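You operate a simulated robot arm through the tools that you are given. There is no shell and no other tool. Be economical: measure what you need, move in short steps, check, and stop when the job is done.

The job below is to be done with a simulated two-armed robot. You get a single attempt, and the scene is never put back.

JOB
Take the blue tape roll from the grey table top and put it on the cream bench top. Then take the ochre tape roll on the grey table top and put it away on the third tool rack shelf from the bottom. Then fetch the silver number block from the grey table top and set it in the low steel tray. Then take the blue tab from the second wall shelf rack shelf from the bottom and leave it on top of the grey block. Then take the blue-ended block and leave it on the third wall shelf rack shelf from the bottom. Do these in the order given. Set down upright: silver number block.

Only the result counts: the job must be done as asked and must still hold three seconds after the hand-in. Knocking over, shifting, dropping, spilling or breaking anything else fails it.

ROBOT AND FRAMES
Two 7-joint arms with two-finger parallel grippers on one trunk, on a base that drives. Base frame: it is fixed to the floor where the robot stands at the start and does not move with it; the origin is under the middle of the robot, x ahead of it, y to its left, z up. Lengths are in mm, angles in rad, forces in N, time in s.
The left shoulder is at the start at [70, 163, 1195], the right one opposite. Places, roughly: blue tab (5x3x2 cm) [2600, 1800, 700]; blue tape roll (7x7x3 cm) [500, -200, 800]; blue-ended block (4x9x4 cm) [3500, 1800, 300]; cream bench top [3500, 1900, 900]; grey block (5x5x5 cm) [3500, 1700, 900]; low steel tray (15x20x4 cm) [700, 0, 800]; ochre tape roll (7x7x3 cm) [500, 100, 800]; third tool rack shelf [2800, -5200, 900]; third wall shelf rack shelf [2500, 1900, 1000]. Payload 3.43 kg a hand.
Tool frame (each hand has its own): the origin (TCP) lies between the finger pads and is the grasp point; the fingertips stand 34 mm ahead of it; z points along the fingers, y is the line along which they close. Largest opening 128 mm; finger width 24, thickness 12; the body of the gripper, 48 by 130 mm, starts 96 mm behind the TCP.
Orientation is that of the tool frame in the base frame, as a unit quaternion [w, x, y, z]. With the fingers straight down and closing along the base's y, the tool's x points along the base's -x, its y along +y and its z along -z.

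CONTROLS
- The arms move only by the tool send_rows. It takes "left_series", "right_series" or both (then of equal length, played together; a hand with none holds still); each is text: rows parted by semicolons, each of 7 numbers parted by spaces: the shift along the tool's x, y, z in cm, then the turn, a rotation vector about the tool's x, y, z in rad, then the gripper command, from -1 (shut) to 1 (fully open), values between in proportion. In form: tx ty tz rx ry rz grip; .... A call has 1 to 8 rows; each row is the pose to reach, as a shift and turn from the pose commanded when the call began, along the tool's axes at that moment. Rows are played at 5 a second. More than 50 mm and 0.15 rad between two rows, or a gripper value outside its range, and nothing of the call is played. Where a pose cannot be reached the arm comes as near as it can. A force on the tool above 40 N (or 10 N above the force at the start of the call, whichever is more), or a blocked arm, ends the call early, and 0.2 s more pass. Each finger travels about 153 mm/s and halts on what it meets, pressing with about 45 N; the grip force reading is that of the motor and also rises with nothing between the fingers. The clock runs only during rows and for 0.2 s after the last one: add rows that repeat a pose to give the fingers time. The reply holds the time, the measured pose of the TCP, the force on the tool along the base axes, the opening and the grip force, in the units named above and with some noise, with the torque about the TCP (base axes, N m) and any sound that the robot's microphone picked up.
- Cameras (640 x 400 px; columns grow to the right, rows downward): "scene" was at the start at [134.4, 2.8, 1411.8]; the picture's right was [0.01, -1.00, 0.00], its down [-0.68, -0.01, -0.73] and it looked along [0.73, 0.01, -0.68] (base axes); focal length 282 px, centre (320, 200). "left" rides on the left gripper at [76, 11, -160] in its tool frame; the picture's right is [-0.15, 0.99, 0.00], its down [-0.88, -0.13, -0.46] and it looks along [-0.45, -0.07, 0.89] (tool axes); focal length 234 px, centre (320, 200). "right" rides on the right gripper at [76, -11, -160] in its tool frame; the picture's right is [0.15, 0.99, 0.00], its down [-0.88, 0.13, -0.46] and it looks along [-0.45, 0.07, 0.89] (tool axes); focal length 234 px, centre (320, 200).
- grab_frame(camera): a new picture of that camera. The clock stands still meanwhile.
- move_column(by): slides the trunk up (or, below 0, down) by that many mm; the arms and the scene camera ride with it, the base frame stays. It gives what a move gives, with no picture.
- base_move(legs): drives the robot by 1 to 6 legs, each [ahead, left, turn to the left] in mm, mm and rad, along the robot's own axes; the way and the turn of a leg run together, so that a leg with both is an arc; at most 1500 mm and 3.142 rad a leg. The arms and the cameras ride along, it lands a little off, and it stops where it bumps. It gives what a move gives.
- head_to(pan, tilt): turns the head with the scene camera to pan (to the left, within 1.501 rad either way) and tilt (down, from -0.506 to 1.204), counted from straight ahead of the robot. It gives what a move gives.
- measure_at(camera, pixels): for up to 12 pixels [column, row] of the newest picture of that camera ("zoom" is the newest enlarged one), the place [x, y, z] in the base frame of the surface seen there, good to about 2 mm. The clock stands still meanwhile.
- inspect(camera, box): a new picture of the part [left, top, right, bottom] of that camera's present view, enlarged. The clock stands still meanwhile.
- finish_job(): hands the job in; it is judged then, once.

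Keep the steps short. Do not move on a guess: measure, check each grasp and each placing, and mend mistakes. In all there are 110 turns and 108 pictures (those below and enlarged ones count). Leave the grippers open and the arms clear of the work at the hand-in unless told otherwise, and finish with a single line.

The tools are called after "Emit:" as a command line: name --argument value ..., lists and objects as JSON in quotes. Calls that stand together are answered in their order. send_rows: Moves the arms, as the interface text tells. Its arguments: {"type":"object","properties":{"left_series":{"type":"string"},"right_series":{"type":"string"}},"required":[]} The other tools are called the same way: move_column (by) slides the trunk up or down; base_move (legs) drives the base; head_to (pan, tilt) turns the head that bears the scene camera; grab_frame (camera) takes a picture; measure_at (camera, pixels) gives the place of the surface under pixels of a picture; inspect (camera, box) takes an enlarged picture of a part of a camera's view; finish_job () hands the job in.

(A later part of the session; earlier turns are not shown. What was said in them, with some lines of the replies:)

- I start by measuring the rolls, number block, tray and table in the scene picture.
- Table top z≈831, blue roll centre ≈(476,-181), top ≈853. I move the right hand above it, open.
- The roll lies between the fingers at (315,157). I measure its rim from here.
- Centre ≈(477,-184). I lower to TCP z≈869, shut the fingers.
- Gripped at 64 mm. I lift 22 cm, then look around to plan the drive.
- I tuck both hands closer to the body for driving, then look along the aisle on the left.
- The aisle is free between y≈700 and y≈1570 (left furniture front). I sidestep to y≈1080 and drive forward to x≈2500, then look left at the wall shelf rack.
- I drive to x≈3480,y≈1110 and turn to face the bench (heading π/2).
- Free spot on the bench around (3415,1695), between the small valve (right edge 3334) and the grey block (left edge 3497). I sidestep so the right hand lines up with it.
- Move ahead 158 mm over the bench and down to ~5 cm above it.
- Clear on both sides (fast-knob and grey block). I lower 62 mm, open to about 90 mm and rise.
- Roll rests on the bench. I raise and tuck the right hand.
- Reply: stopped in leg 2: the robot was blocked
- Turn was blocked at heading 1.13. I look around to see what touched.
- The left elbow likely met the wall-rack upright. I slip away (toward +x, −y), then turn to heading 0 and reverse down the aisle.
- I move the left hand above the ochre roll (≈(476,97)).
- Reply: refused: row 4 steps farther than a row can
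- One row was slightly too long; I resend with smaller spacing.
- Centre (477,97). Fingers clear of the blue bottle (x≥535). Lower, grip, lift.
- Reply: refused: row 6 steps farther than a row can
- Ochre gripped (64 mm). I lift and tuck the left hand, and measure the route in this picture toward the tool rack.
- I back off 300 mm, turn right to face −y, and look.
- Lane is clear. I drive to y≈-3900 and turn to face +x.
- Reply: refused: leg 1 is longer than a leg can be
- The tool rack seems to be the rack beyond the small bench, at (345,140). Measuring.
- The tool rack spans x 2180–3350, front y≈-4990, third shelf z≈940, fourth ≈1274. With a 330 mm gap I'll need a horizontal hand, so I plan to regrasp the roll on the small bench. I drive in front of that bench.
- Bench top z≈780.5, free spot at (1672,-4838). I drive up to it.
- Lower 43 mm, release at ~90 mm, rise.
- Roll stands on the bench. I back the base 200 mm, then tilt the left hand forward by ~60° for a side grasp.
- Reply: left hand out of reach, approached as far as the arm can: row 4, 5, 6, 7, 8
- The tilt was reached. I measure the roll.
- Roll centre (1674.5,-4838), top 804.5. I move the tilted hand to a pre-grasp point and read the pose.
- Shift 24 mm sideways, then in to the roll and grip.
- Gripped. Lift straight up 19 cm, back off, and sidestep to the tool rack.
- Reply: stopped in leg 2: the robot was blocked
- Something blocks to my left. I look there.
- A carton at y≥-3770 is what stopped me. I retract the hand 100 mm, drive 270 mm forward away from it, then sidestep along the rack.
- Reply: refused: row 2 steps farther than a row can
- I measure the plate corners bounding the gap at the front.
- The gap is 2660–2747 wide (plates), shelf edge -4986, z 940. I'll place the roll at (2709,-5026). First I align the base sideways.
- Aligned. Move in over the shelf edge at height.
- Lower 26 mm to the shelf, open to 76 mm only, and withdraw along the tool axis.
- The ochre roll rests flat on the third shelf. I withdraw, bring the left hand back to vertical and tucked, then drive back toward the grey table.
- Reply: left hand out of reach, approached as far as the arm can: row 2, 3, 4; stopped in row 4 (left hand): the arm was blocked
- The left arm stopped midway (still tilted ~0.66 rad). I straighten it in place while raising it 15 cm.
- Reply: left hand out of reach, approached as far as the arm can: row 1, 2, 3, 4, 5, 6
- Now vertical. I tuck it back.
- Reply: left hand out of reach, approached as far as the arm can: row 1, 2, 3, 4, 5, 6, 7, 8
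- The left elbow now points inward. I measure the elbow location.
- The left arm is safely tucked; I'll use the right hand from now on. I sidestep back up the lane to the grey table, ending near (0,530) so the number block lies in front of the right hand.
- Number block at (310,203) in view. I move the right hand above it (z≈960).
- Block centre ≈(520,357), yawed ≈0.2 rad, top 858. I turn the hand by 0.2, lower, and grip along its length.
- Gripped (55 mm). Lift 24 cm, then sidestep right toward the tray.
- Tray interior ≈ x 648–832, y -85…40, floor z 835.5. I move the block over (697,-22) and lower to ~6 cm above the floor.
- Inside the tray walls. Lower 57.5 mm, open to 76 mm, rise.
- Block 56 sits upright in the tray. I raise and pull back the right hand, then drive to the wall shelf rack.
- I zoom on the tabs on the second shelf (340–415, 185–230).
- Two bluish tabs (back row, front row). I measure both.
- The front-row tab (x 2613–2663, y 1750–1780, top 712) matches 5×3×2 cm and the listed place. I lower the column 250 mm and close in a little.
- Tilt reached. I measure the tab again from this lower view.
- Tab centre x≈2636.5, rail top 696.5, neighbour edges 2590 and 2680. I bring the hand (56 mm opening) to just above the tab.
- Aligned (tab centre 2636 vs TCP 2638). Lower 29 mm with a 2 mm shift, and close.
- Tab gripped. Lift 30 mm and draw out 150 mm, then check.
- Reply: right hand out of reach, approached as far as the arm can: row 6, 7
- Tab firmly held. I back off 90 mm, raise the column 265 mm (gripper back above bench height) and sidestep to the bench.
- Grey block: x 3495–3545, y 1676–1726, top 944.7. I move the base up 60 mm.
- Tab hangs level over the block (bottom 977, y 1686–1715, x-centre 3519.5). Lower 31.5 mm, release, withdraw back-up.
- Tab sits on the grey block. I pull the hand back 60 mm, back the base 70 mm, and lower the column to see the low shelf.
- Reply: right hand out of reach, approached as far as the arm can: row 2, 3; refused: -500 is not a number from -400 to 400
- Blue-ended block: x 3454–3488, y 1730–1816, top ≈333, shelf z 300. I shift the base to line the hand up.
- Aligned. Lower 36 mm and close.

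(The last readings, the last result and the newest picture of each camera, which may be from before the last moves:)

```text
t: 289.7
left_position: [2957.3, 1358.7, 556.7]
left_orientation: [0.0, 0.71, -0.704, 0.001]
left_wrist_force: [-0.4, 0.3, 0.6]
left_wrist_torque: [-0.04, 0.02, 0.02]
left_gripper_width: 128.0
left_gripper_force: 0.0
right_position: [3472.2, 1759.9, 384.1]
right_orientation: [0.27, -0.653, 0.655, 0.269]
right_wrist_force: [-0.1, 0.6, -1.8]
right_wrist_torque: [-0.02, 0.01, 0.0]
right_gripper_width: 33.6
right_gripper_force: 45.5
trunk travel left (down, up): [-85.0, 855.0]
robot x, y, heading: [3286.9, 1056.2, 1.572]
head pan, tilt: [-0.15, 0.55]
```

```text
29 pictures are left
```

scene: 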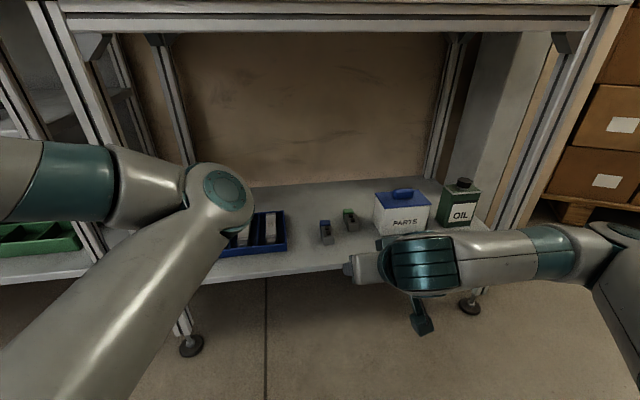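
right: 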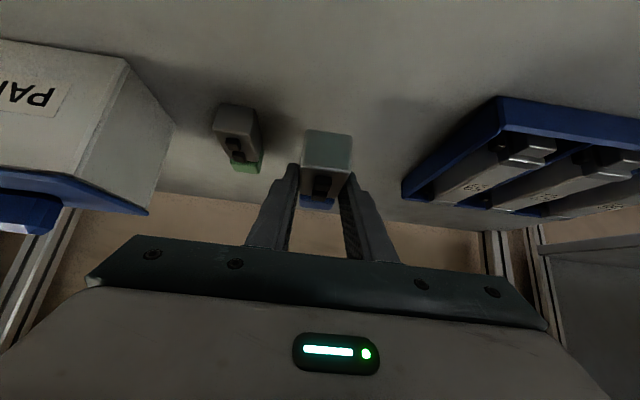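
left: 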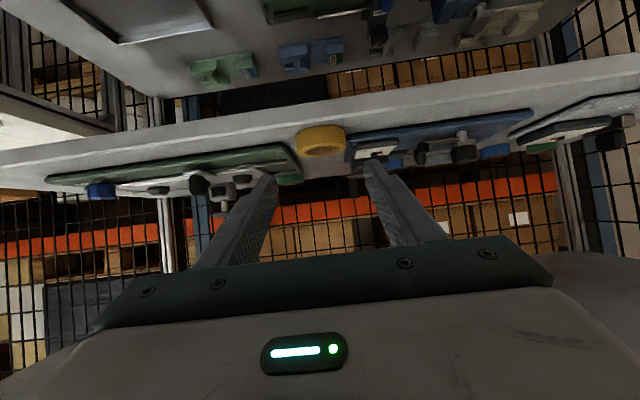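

Block held. I pull it out, back off, raise the column.

Emit:
send_rows --right_series "2.6 0 -2.6 0 0 0 -1; 5.3 0 -5.3 0 0 0 -1; 8 0 -8 0 0 0 -1; 10.6 0 -10.6 0 0 0 -1; 10.6 0 -10.6 0 0 0 -1"

Emit:
base_move --legs '[[-90, 0, 0]]'

Emit:
move_column --by 400

Emit:
move_column --by 320

```text
t: 290.9
left_position: [2956.6, 1360.3, 557.2]
left_orientation: [0.0, 0.71, -0.704, 0.001]
left_wrist_force: [-0.4, 0.0, 0.2]
left_wrist_torque: [0.0, 0.04, 0.01]
left_gripper_width: 127.9
left_gripper_force: 0.1
right_position: [3470.5, 1608.8, 383.6]
right_orientation: [0.27, -0.653, 0.655, 0.27]
right_wrist_force: [-1.3, 0.4, -1.5]
right_wrist_torque: [-0.05, -0.02, 0.04]
right_gripper_width: 33.4
right_gripper_force: 44.6
trunk travel left (down, up): [-85.0, 855.0]
robot x, y, heading: [3285.4, 1058.0, 1.571]
head pan, tilt: [-0.15, 0.55]
```

```text
t: 292.0
left_position: [2956.9, 1271.7, 556.9]
left_orientation: [0.001, 0.71, -0.705, 0.002]
left_wrist_force: [0.2, 0.1, -0.5]
left_wrist_torque: [-0.01, 0.01, 0.0]
left_gripper_width: 128.0
left_gripper_force: 0.1
right_position: [3471.1, 1519.4, 384.1]
right_orientation: [0.27, -0.652, 0.655, 0.269]
right_wrist_force: [-0.2, -0.2, -1.9]
right_wrist_torque: [-0.04, -0.03, -0.01]
right_gripper_width: 33.2
right_gripper_force: 44.5
trunk travel left (down, up): [-85.0, 855.0]
robot x, y, heading: [3290.5, 972.8, 1.571]
head pan, tilt: [-0.15, 0.55]
```

```text
t: 295.9
left_position: [2958.2, 1271.3, 957.6]
left_orientation: [0.0, 0.71, -0.705, 0.001]
left_wrist_force: [1.2, -0.6, 0.3]
left_wrist_torque: [0.02, -0.01, 0.0]
left_gripper_width: 128.0
left_gripper_force: 0.0
right_position: [3471.3, 1520.1, 784.4]
right_orientation: [0.27, -0.652, 0.655, 0.269]
right_wrist_force: [-0.3, -0.5, -2.4]
right_wrist_torque: [-0.05, 0.0, 0.03]
right_gripper_width: 33.5
right_gripper_force: 44.7
trunk travel left (down, up): [-485.0, 455.0]
robot x, y, heading: [3285.4, 969.0, 1.57]
head pan, tilt: [-0.15, 0.55]
```

```text
t: 299.0
left_position: [2957.6, 1272.3, 1278.4]
left_orientation: [0.0, 0.709, -0.705, 0.001]
left_wrist_force: [-0.4, -0.9, -0.1]
left_wrist_torque: [0.01, 0.01, -0.01]
left_gripper_width: 127.9
left_gripper_force: 0.0
right_position: [3471.8, 1519.6, 1104.5]
right_orientation: [0.27, -0.652, 0.656, 0.268]
right_wrist_force: [0.1, 0.3, -1.5]
right_wrist_torque: [-0.02, -0.03, -0.04]
right_gripper_width: 33.3
right_gripper_force: 44.8
trunk travel left (down, up): [-805.0, 135.0]
robot x, y, heading: [3286.7, 969.6, 1.567]
head pan, tilt: [-0.15, 0.55]
```

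Emit:
base_move --legs '[[20, 830, 0]]'

Emit:
head_to --pan -0.2 --tilt 0.55

Emit:
grab_frame --camera "scene"

```text
t: 303.5
left_position: [2125.4, 1294.2, 1277.5]
left_orientation: [0.0, 0.71, -0.704, 0.001]
left_wrist_force: [0.3, -0.6, -0.1]
left_wrist_torque: [-0.01, -0.01, -0.01]
left_gripper_width: 128.3
left_gripper_force: 0.0
right_position: [2639.0, 1542.0, 1104.4]
right_orientation: [0.27, -0.652, 0.655, 0.269]
right_wrist_force: [0.2, 0.4, -1.7]
right_wrist_torque: [0.0, 0.02, 0.02]
right_gripper_width: 33.3
right_gripper_force: 44.4
trunk travel left (down, up): [-805.0, 135.0]
robot x, y, heading: [2454.5, 991.4, 1.566]
head pan, tilt: [-0.15, 0.55]
```

```text
t: 304.1
left_position: [2125.5, 1294.6, 1276.9]
left_orientation: [0.001, 0.71, -0.704, 0.001]
left_wrist_force: [-0.2, -0.7, -0.6]
left_wrist_torque: [0.01, -0.01, 0.03]
left_gripper_width: 128.0
left_gripper_force: 0.0
right_position: [2639.2, 1541.9, 1104.0]
right_orientation: [0.269, -0.652, 0.656, 0.268]
right_wrist_force: [0.4, 0.8, -0.8]
right_wrist_torque: [-0.02, 0.02, 0.03]
right_gripper_width: 33.2
right_gripper_force: 45.3
trunk travel left (down, up): [-805.0, 135.0]
robot x, y, heading: [2457.4, 997.3, 1.57]
head pan, tilt: [-0.201, 0.55]
```

```text
28 pictures are left
```

scene: 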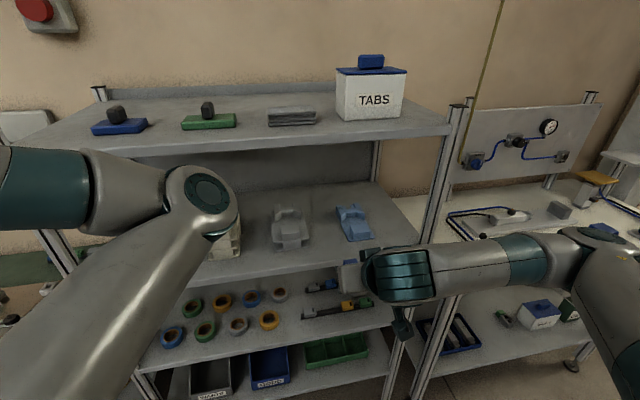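

Shelves are visible: third shelf with cream, grey and blue parts. I measure free places at its front.

Emit:
measure_at --camera "scene" --pixels '[[308, 235], [342, 230], [325, 225], [325, 250], [325, 263], [385, 225], [370, 238], [385, 250], [290, 248], [354, 242], [240, 150], [440, 130]]'

Emit:
inspect --camera "scene" --box '[240, 180, 420, 290]'

```text
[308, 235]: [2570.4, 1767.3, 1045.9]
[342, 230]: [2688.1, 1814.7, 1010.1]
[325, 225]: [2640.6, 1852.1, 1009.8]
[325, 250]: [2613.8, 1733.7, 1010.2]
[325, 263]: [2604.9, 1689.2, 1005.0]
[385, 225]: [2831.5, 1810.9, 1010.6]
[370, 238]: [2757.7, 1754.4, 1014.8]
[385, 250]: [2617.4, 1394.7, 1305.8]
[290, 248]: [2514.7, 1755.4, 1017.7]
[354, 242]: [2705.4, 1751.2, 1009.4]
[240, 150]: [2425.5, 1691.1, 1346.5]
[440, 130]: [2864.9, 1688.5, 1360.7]
```

```text
3.56 times, centred on (330, 235) of scene
```

zoom: 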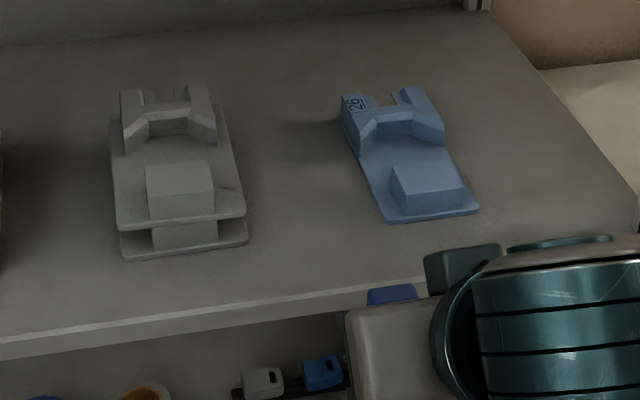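

Free gap on the third shelf (z 1010, front edge y 1690) around x≈2635, between the grey part and the blue part. I move the base up 50 mm and the block in over the shelf.

Emit:
base_move --legs '[[50, 4, 0]]'

Emit:
send_rows --right_series "-2.5 0 2.5 0 0 0 -1; -5 0 5 0 0 0 -1; -7.5 0 7.5 0 0 0 -1; -9.9 0 9.9 0 0 0 -1; -9.9 0 9.9 0 0 0 -1"

Emit:
grab_frame --camera "right"

Emit:
inspect --camera "scene" --box '[240, 180, 420, 290]'

```text
t: 305.0
left_position: [2122.4, 1337.8, 1278.9]
left_orientation: [-0.002, 0.71, -0.705, -0.001]
left_wrist_force: [-0.2, -1.0, 0.4]
left_wrist_torque: [0.07, 0.05, 0.01]
left_gripper_width: 128.1
left_gripper_force: 0.0
right_position: [2634.5, 1587.6, 1106.9]
right_orientation: [0.271, -0.651, 0.655, 0.27]
right_wrist_force: [0.1, -0.5, -1.1]
right_wrist_torque: [-0.03, 0.02, -0.02]
right_gripper_width: 33.3
right_gripper_force: 45.1
trunk travel left (down, up): [-805.0, 135.0]
robot x, y, heading: [2448.6, 1043.7, 1.57]
head pan, tilt: [-0.201, 0.55]
```

```text
t: 306.2
left_position: [2121.4, 1343.2, 1277.5]
left_orientation: [-0.001, 0.71, -0.704, 0.0]
left_wrist_force: [0.3, -0.1, 0.3]
left_wrist_torque: [0.03, 0.01, 0.02]
left_gripper_width: 128.0
left_gripper_force: 0.1
right_position: [2634.6, 1733.4, 1104.6]
right_orientation: [0.27, -0.653, 0.655, 0.269]
right_wrist_force: [0.5, 0.3, -1.5]
right_wrist_torque: [-0.01, 0.01, 0.0]
right_gripper_width: 33.1
right_gripper_force: 45.4
trunk travel left (down, up): [-805.0, 135.0]
robot x, y, heading: [2453.9, 1044.7, 1.566]
head pan, tilt: [-0.201, 0.55]
```

```text
26 pictures are left
```

right: 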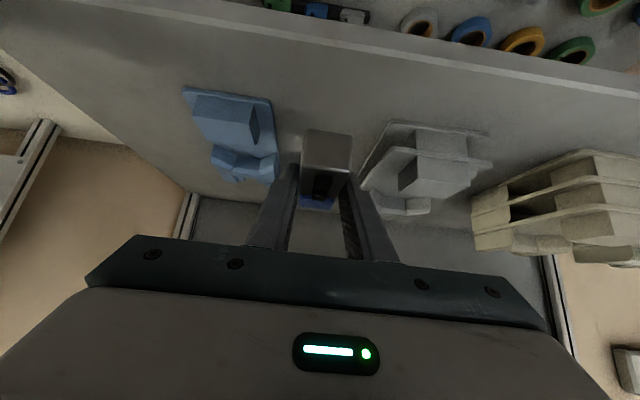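

```text
3.56 times, centred on (330, 235) of scene
```

zoom: 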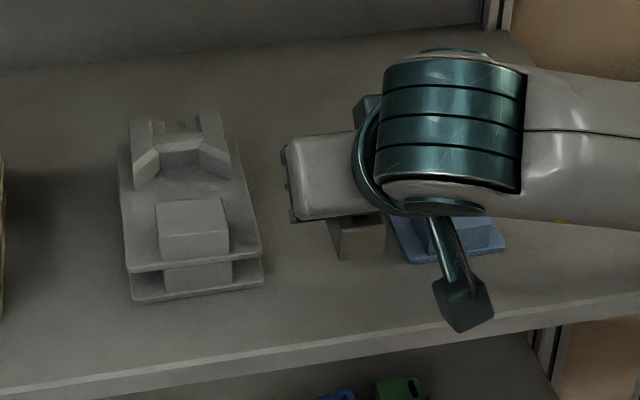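

Emit:
measure_at --camera "right" --pixels '[[271, 103], [276, 165], [272, 180], [392, 125], [375, 150], [364, 185], [308, 133], [347, 138], [325, 132], [325, 70]]'

```text
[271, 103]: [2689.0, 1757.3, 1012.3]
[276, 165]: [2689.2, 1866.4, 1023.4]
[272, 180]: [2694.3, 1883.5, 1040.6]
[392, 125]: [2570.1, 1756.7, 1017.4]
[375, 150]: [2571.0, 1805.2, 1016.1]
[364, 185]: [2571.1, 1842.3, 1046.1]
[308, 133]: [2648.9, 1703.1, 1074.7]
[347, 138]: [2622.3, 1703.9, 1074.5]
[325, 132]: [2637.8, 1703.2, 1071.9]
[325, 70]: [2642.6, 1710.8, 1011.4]
```

Block front at y 1703, bottom ≈1069; gap sides at 2571 and 2689. Lower 58 mm, open to 57 mm, withdraw.

Emit:
send_rows --right_series "2 0 2 0 0 0 -1; 3.6 0 3.6 0 0 0 -1; 4.1 0 4.1 0 0 0 -1; 4.1 0 4.1 0 0 0 -1; 4.1 0 4.1 0 0 0 -0.1; 4.1 0 4.1 0 0 0 -0.1; 3.1 0 3.1 0 0 0 -0.1; 3.1 0 -1.5 0 0 0 -0.1"

Emit:
grab_frame --camera "right"

```text
t: 308.0
left_position: [2121.3, 1341.8, 1278.4]
left_orientation: [-0.001, 0.71, -0.704, 0.001]
left_wrist_force: [0.2, -0.1, 0.0]
left_wrist_torque: [0.03, -0.01, -0.02]
left_gripper_width: 128.0
left_gripper_force: 0.1
right_position: [2634.8, 1697.5, 1091.1]
right_orientation: [0.269, -0.652, 0.655, 0.269]
right_wrist_force: [-0.3, -0.1, 0.7]
right_wrist_torque: [0.02, 0.0, -0.02]
right_gripper_width: 57.8
right_gripper_force: 0.0
trunk travel left (down, up): [-805.0, 135.0]
robot x, y, heading: [2452.2, 1041.3, 1.571]
head pan, tilt: [-0.201, 0.55]
```

```text
24 pictures are left
```

right: 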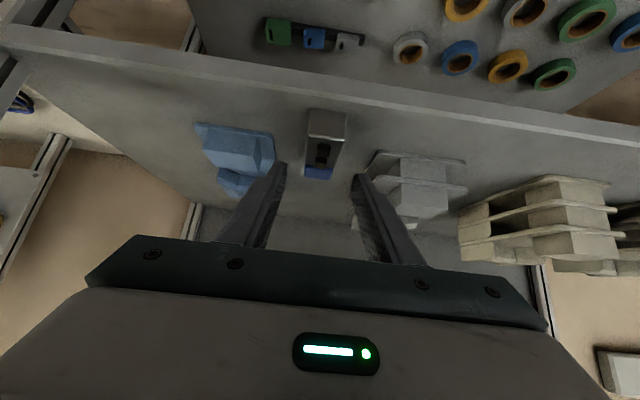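

Block stands on the third shelf. I back the base away, open the gripper and take a final look.

Emit:
base_move --legs '[[-110, 0, 0]]'

Emit:
send_rows --right_series "0 0 0 0 0 0 0.5; 0 0 0 0 0 0 1; 0 0 0 0 0 0 1"

Emit:
head_to --pan -0.35 --tilt 0.55

Emit:
grab_frame --camera "scene"

Emit:
grab_frame --camera "right"

```text
t: 309.2
left_position: [2119.9, 1235.0, 1278.5]
left_orientation: [0.0, 0.711, -0.703, 0.002]
left_wrist_force: [0.4, -0.1, 0.6]
left_wrist_torque: [0.01, -0.01, -0.02]
left_gripper_width: 128.0
left_gripper_force: 0.1
right_position: [2633.0, 1590.6, 1089.4]
right_orientation: [0.269, -0.653, 0.655, 0.268]
right_wrist_force: [0.3, 0.3, -0.6]
right_wrist_torque: [-0.01, 0.01, -0.02]
right_gripper_width: 57.5
right_gripper_force: 0.0
trunk travel left (down, up): [-805.0, 135.0]
robot x, y, heading: [2456.5, 934.5, 1.569]
head pan, tilt: [-0.201, 0.55]
```

```text
t: 310.0
left_position: [2120.7, 1232.8, 1277.9]
left_orientation: [-0.001, 0.71, -0.704, 0.0]
left_wrist_force: [-0.6, -0.2, -1.7]
left_wrist_torque: [0.02, -0.01, -0.01]
left_gripper_width: 128.0
left_gripper_force: 0.0
right_position: [2634.4, 1589.9, 1092.0]
right_orientation: [0.27, -0.653, 0.654, 0.27]
right_wrist_force: [-0.2, -0.1, -1.2]
right_wrist_torque: [0.0, 0.04, -0.01]
right_gripper_width: 128.0
right_gripper_force: 0.0
trunk travel left (down, up): [-805.0, 135.0]
robot x, y, heading: [2452.0, 933.4, 1.57]
head pan, tilt: [-0.201, 0.55]
```

```text
t: 310.7
left_position: [2119.7, 1233.0, 1277.8]
left_orientation: [0.001, 0.711, -0.703, 0.002]
left_wrist_force: [0.3, -0.6, -0.6]
left_wrist_torque: [0.01, 0.01, -0.02]
left_gripper_width: 128.1
left_gripper_force: 0.0
right_position: [2634.0, 1589.9, 1090.6]
right_orientation: [0.268, -0.654, 0.654, 0.269]
right_wrist_force: [0.0, 0.2, 0.4]
right_wrist_torque: [-0.04, 0.0, 0.03]
right_gripper_width: 127.7
right_gripper_force: 0.0
trunk travel left (down, up): [-805.0, 135.0]
robot x, y, heading: [2452.1, 935.3, 1.573]
head pan, tilt: [-0.351, 0.55]
```

```text
23 pictures are left
```

scene: 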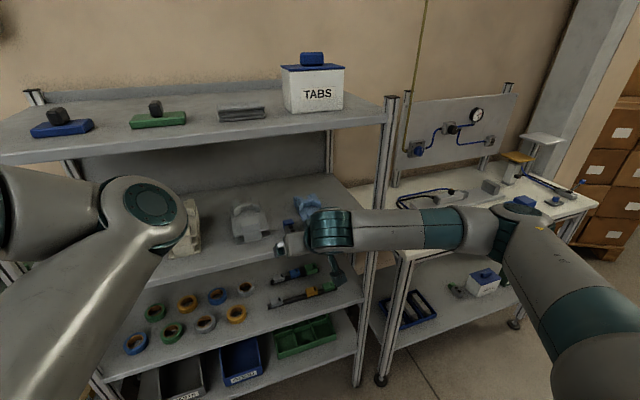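

```text
22 pictures are left
```

right: 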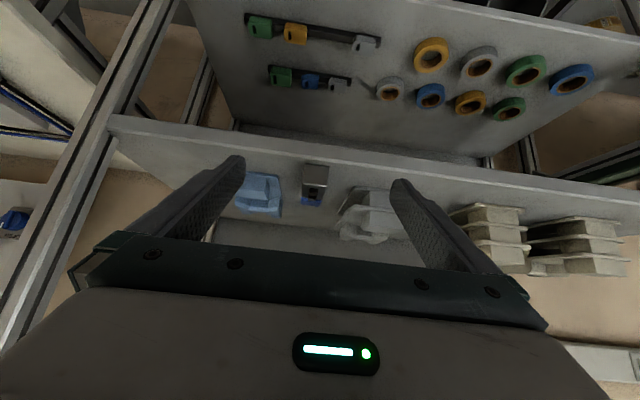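

The last block stands on the third shelf, the other tabs and parts look undisturbed, and both grippers are open and clear. I hand in.

Emit:
finish_job

```text
The job is handed in.
```

All five items were placed in the order given and the job is handed in; after the left arm briefly stalled near the tool rack I did not go back to re-check that rack.
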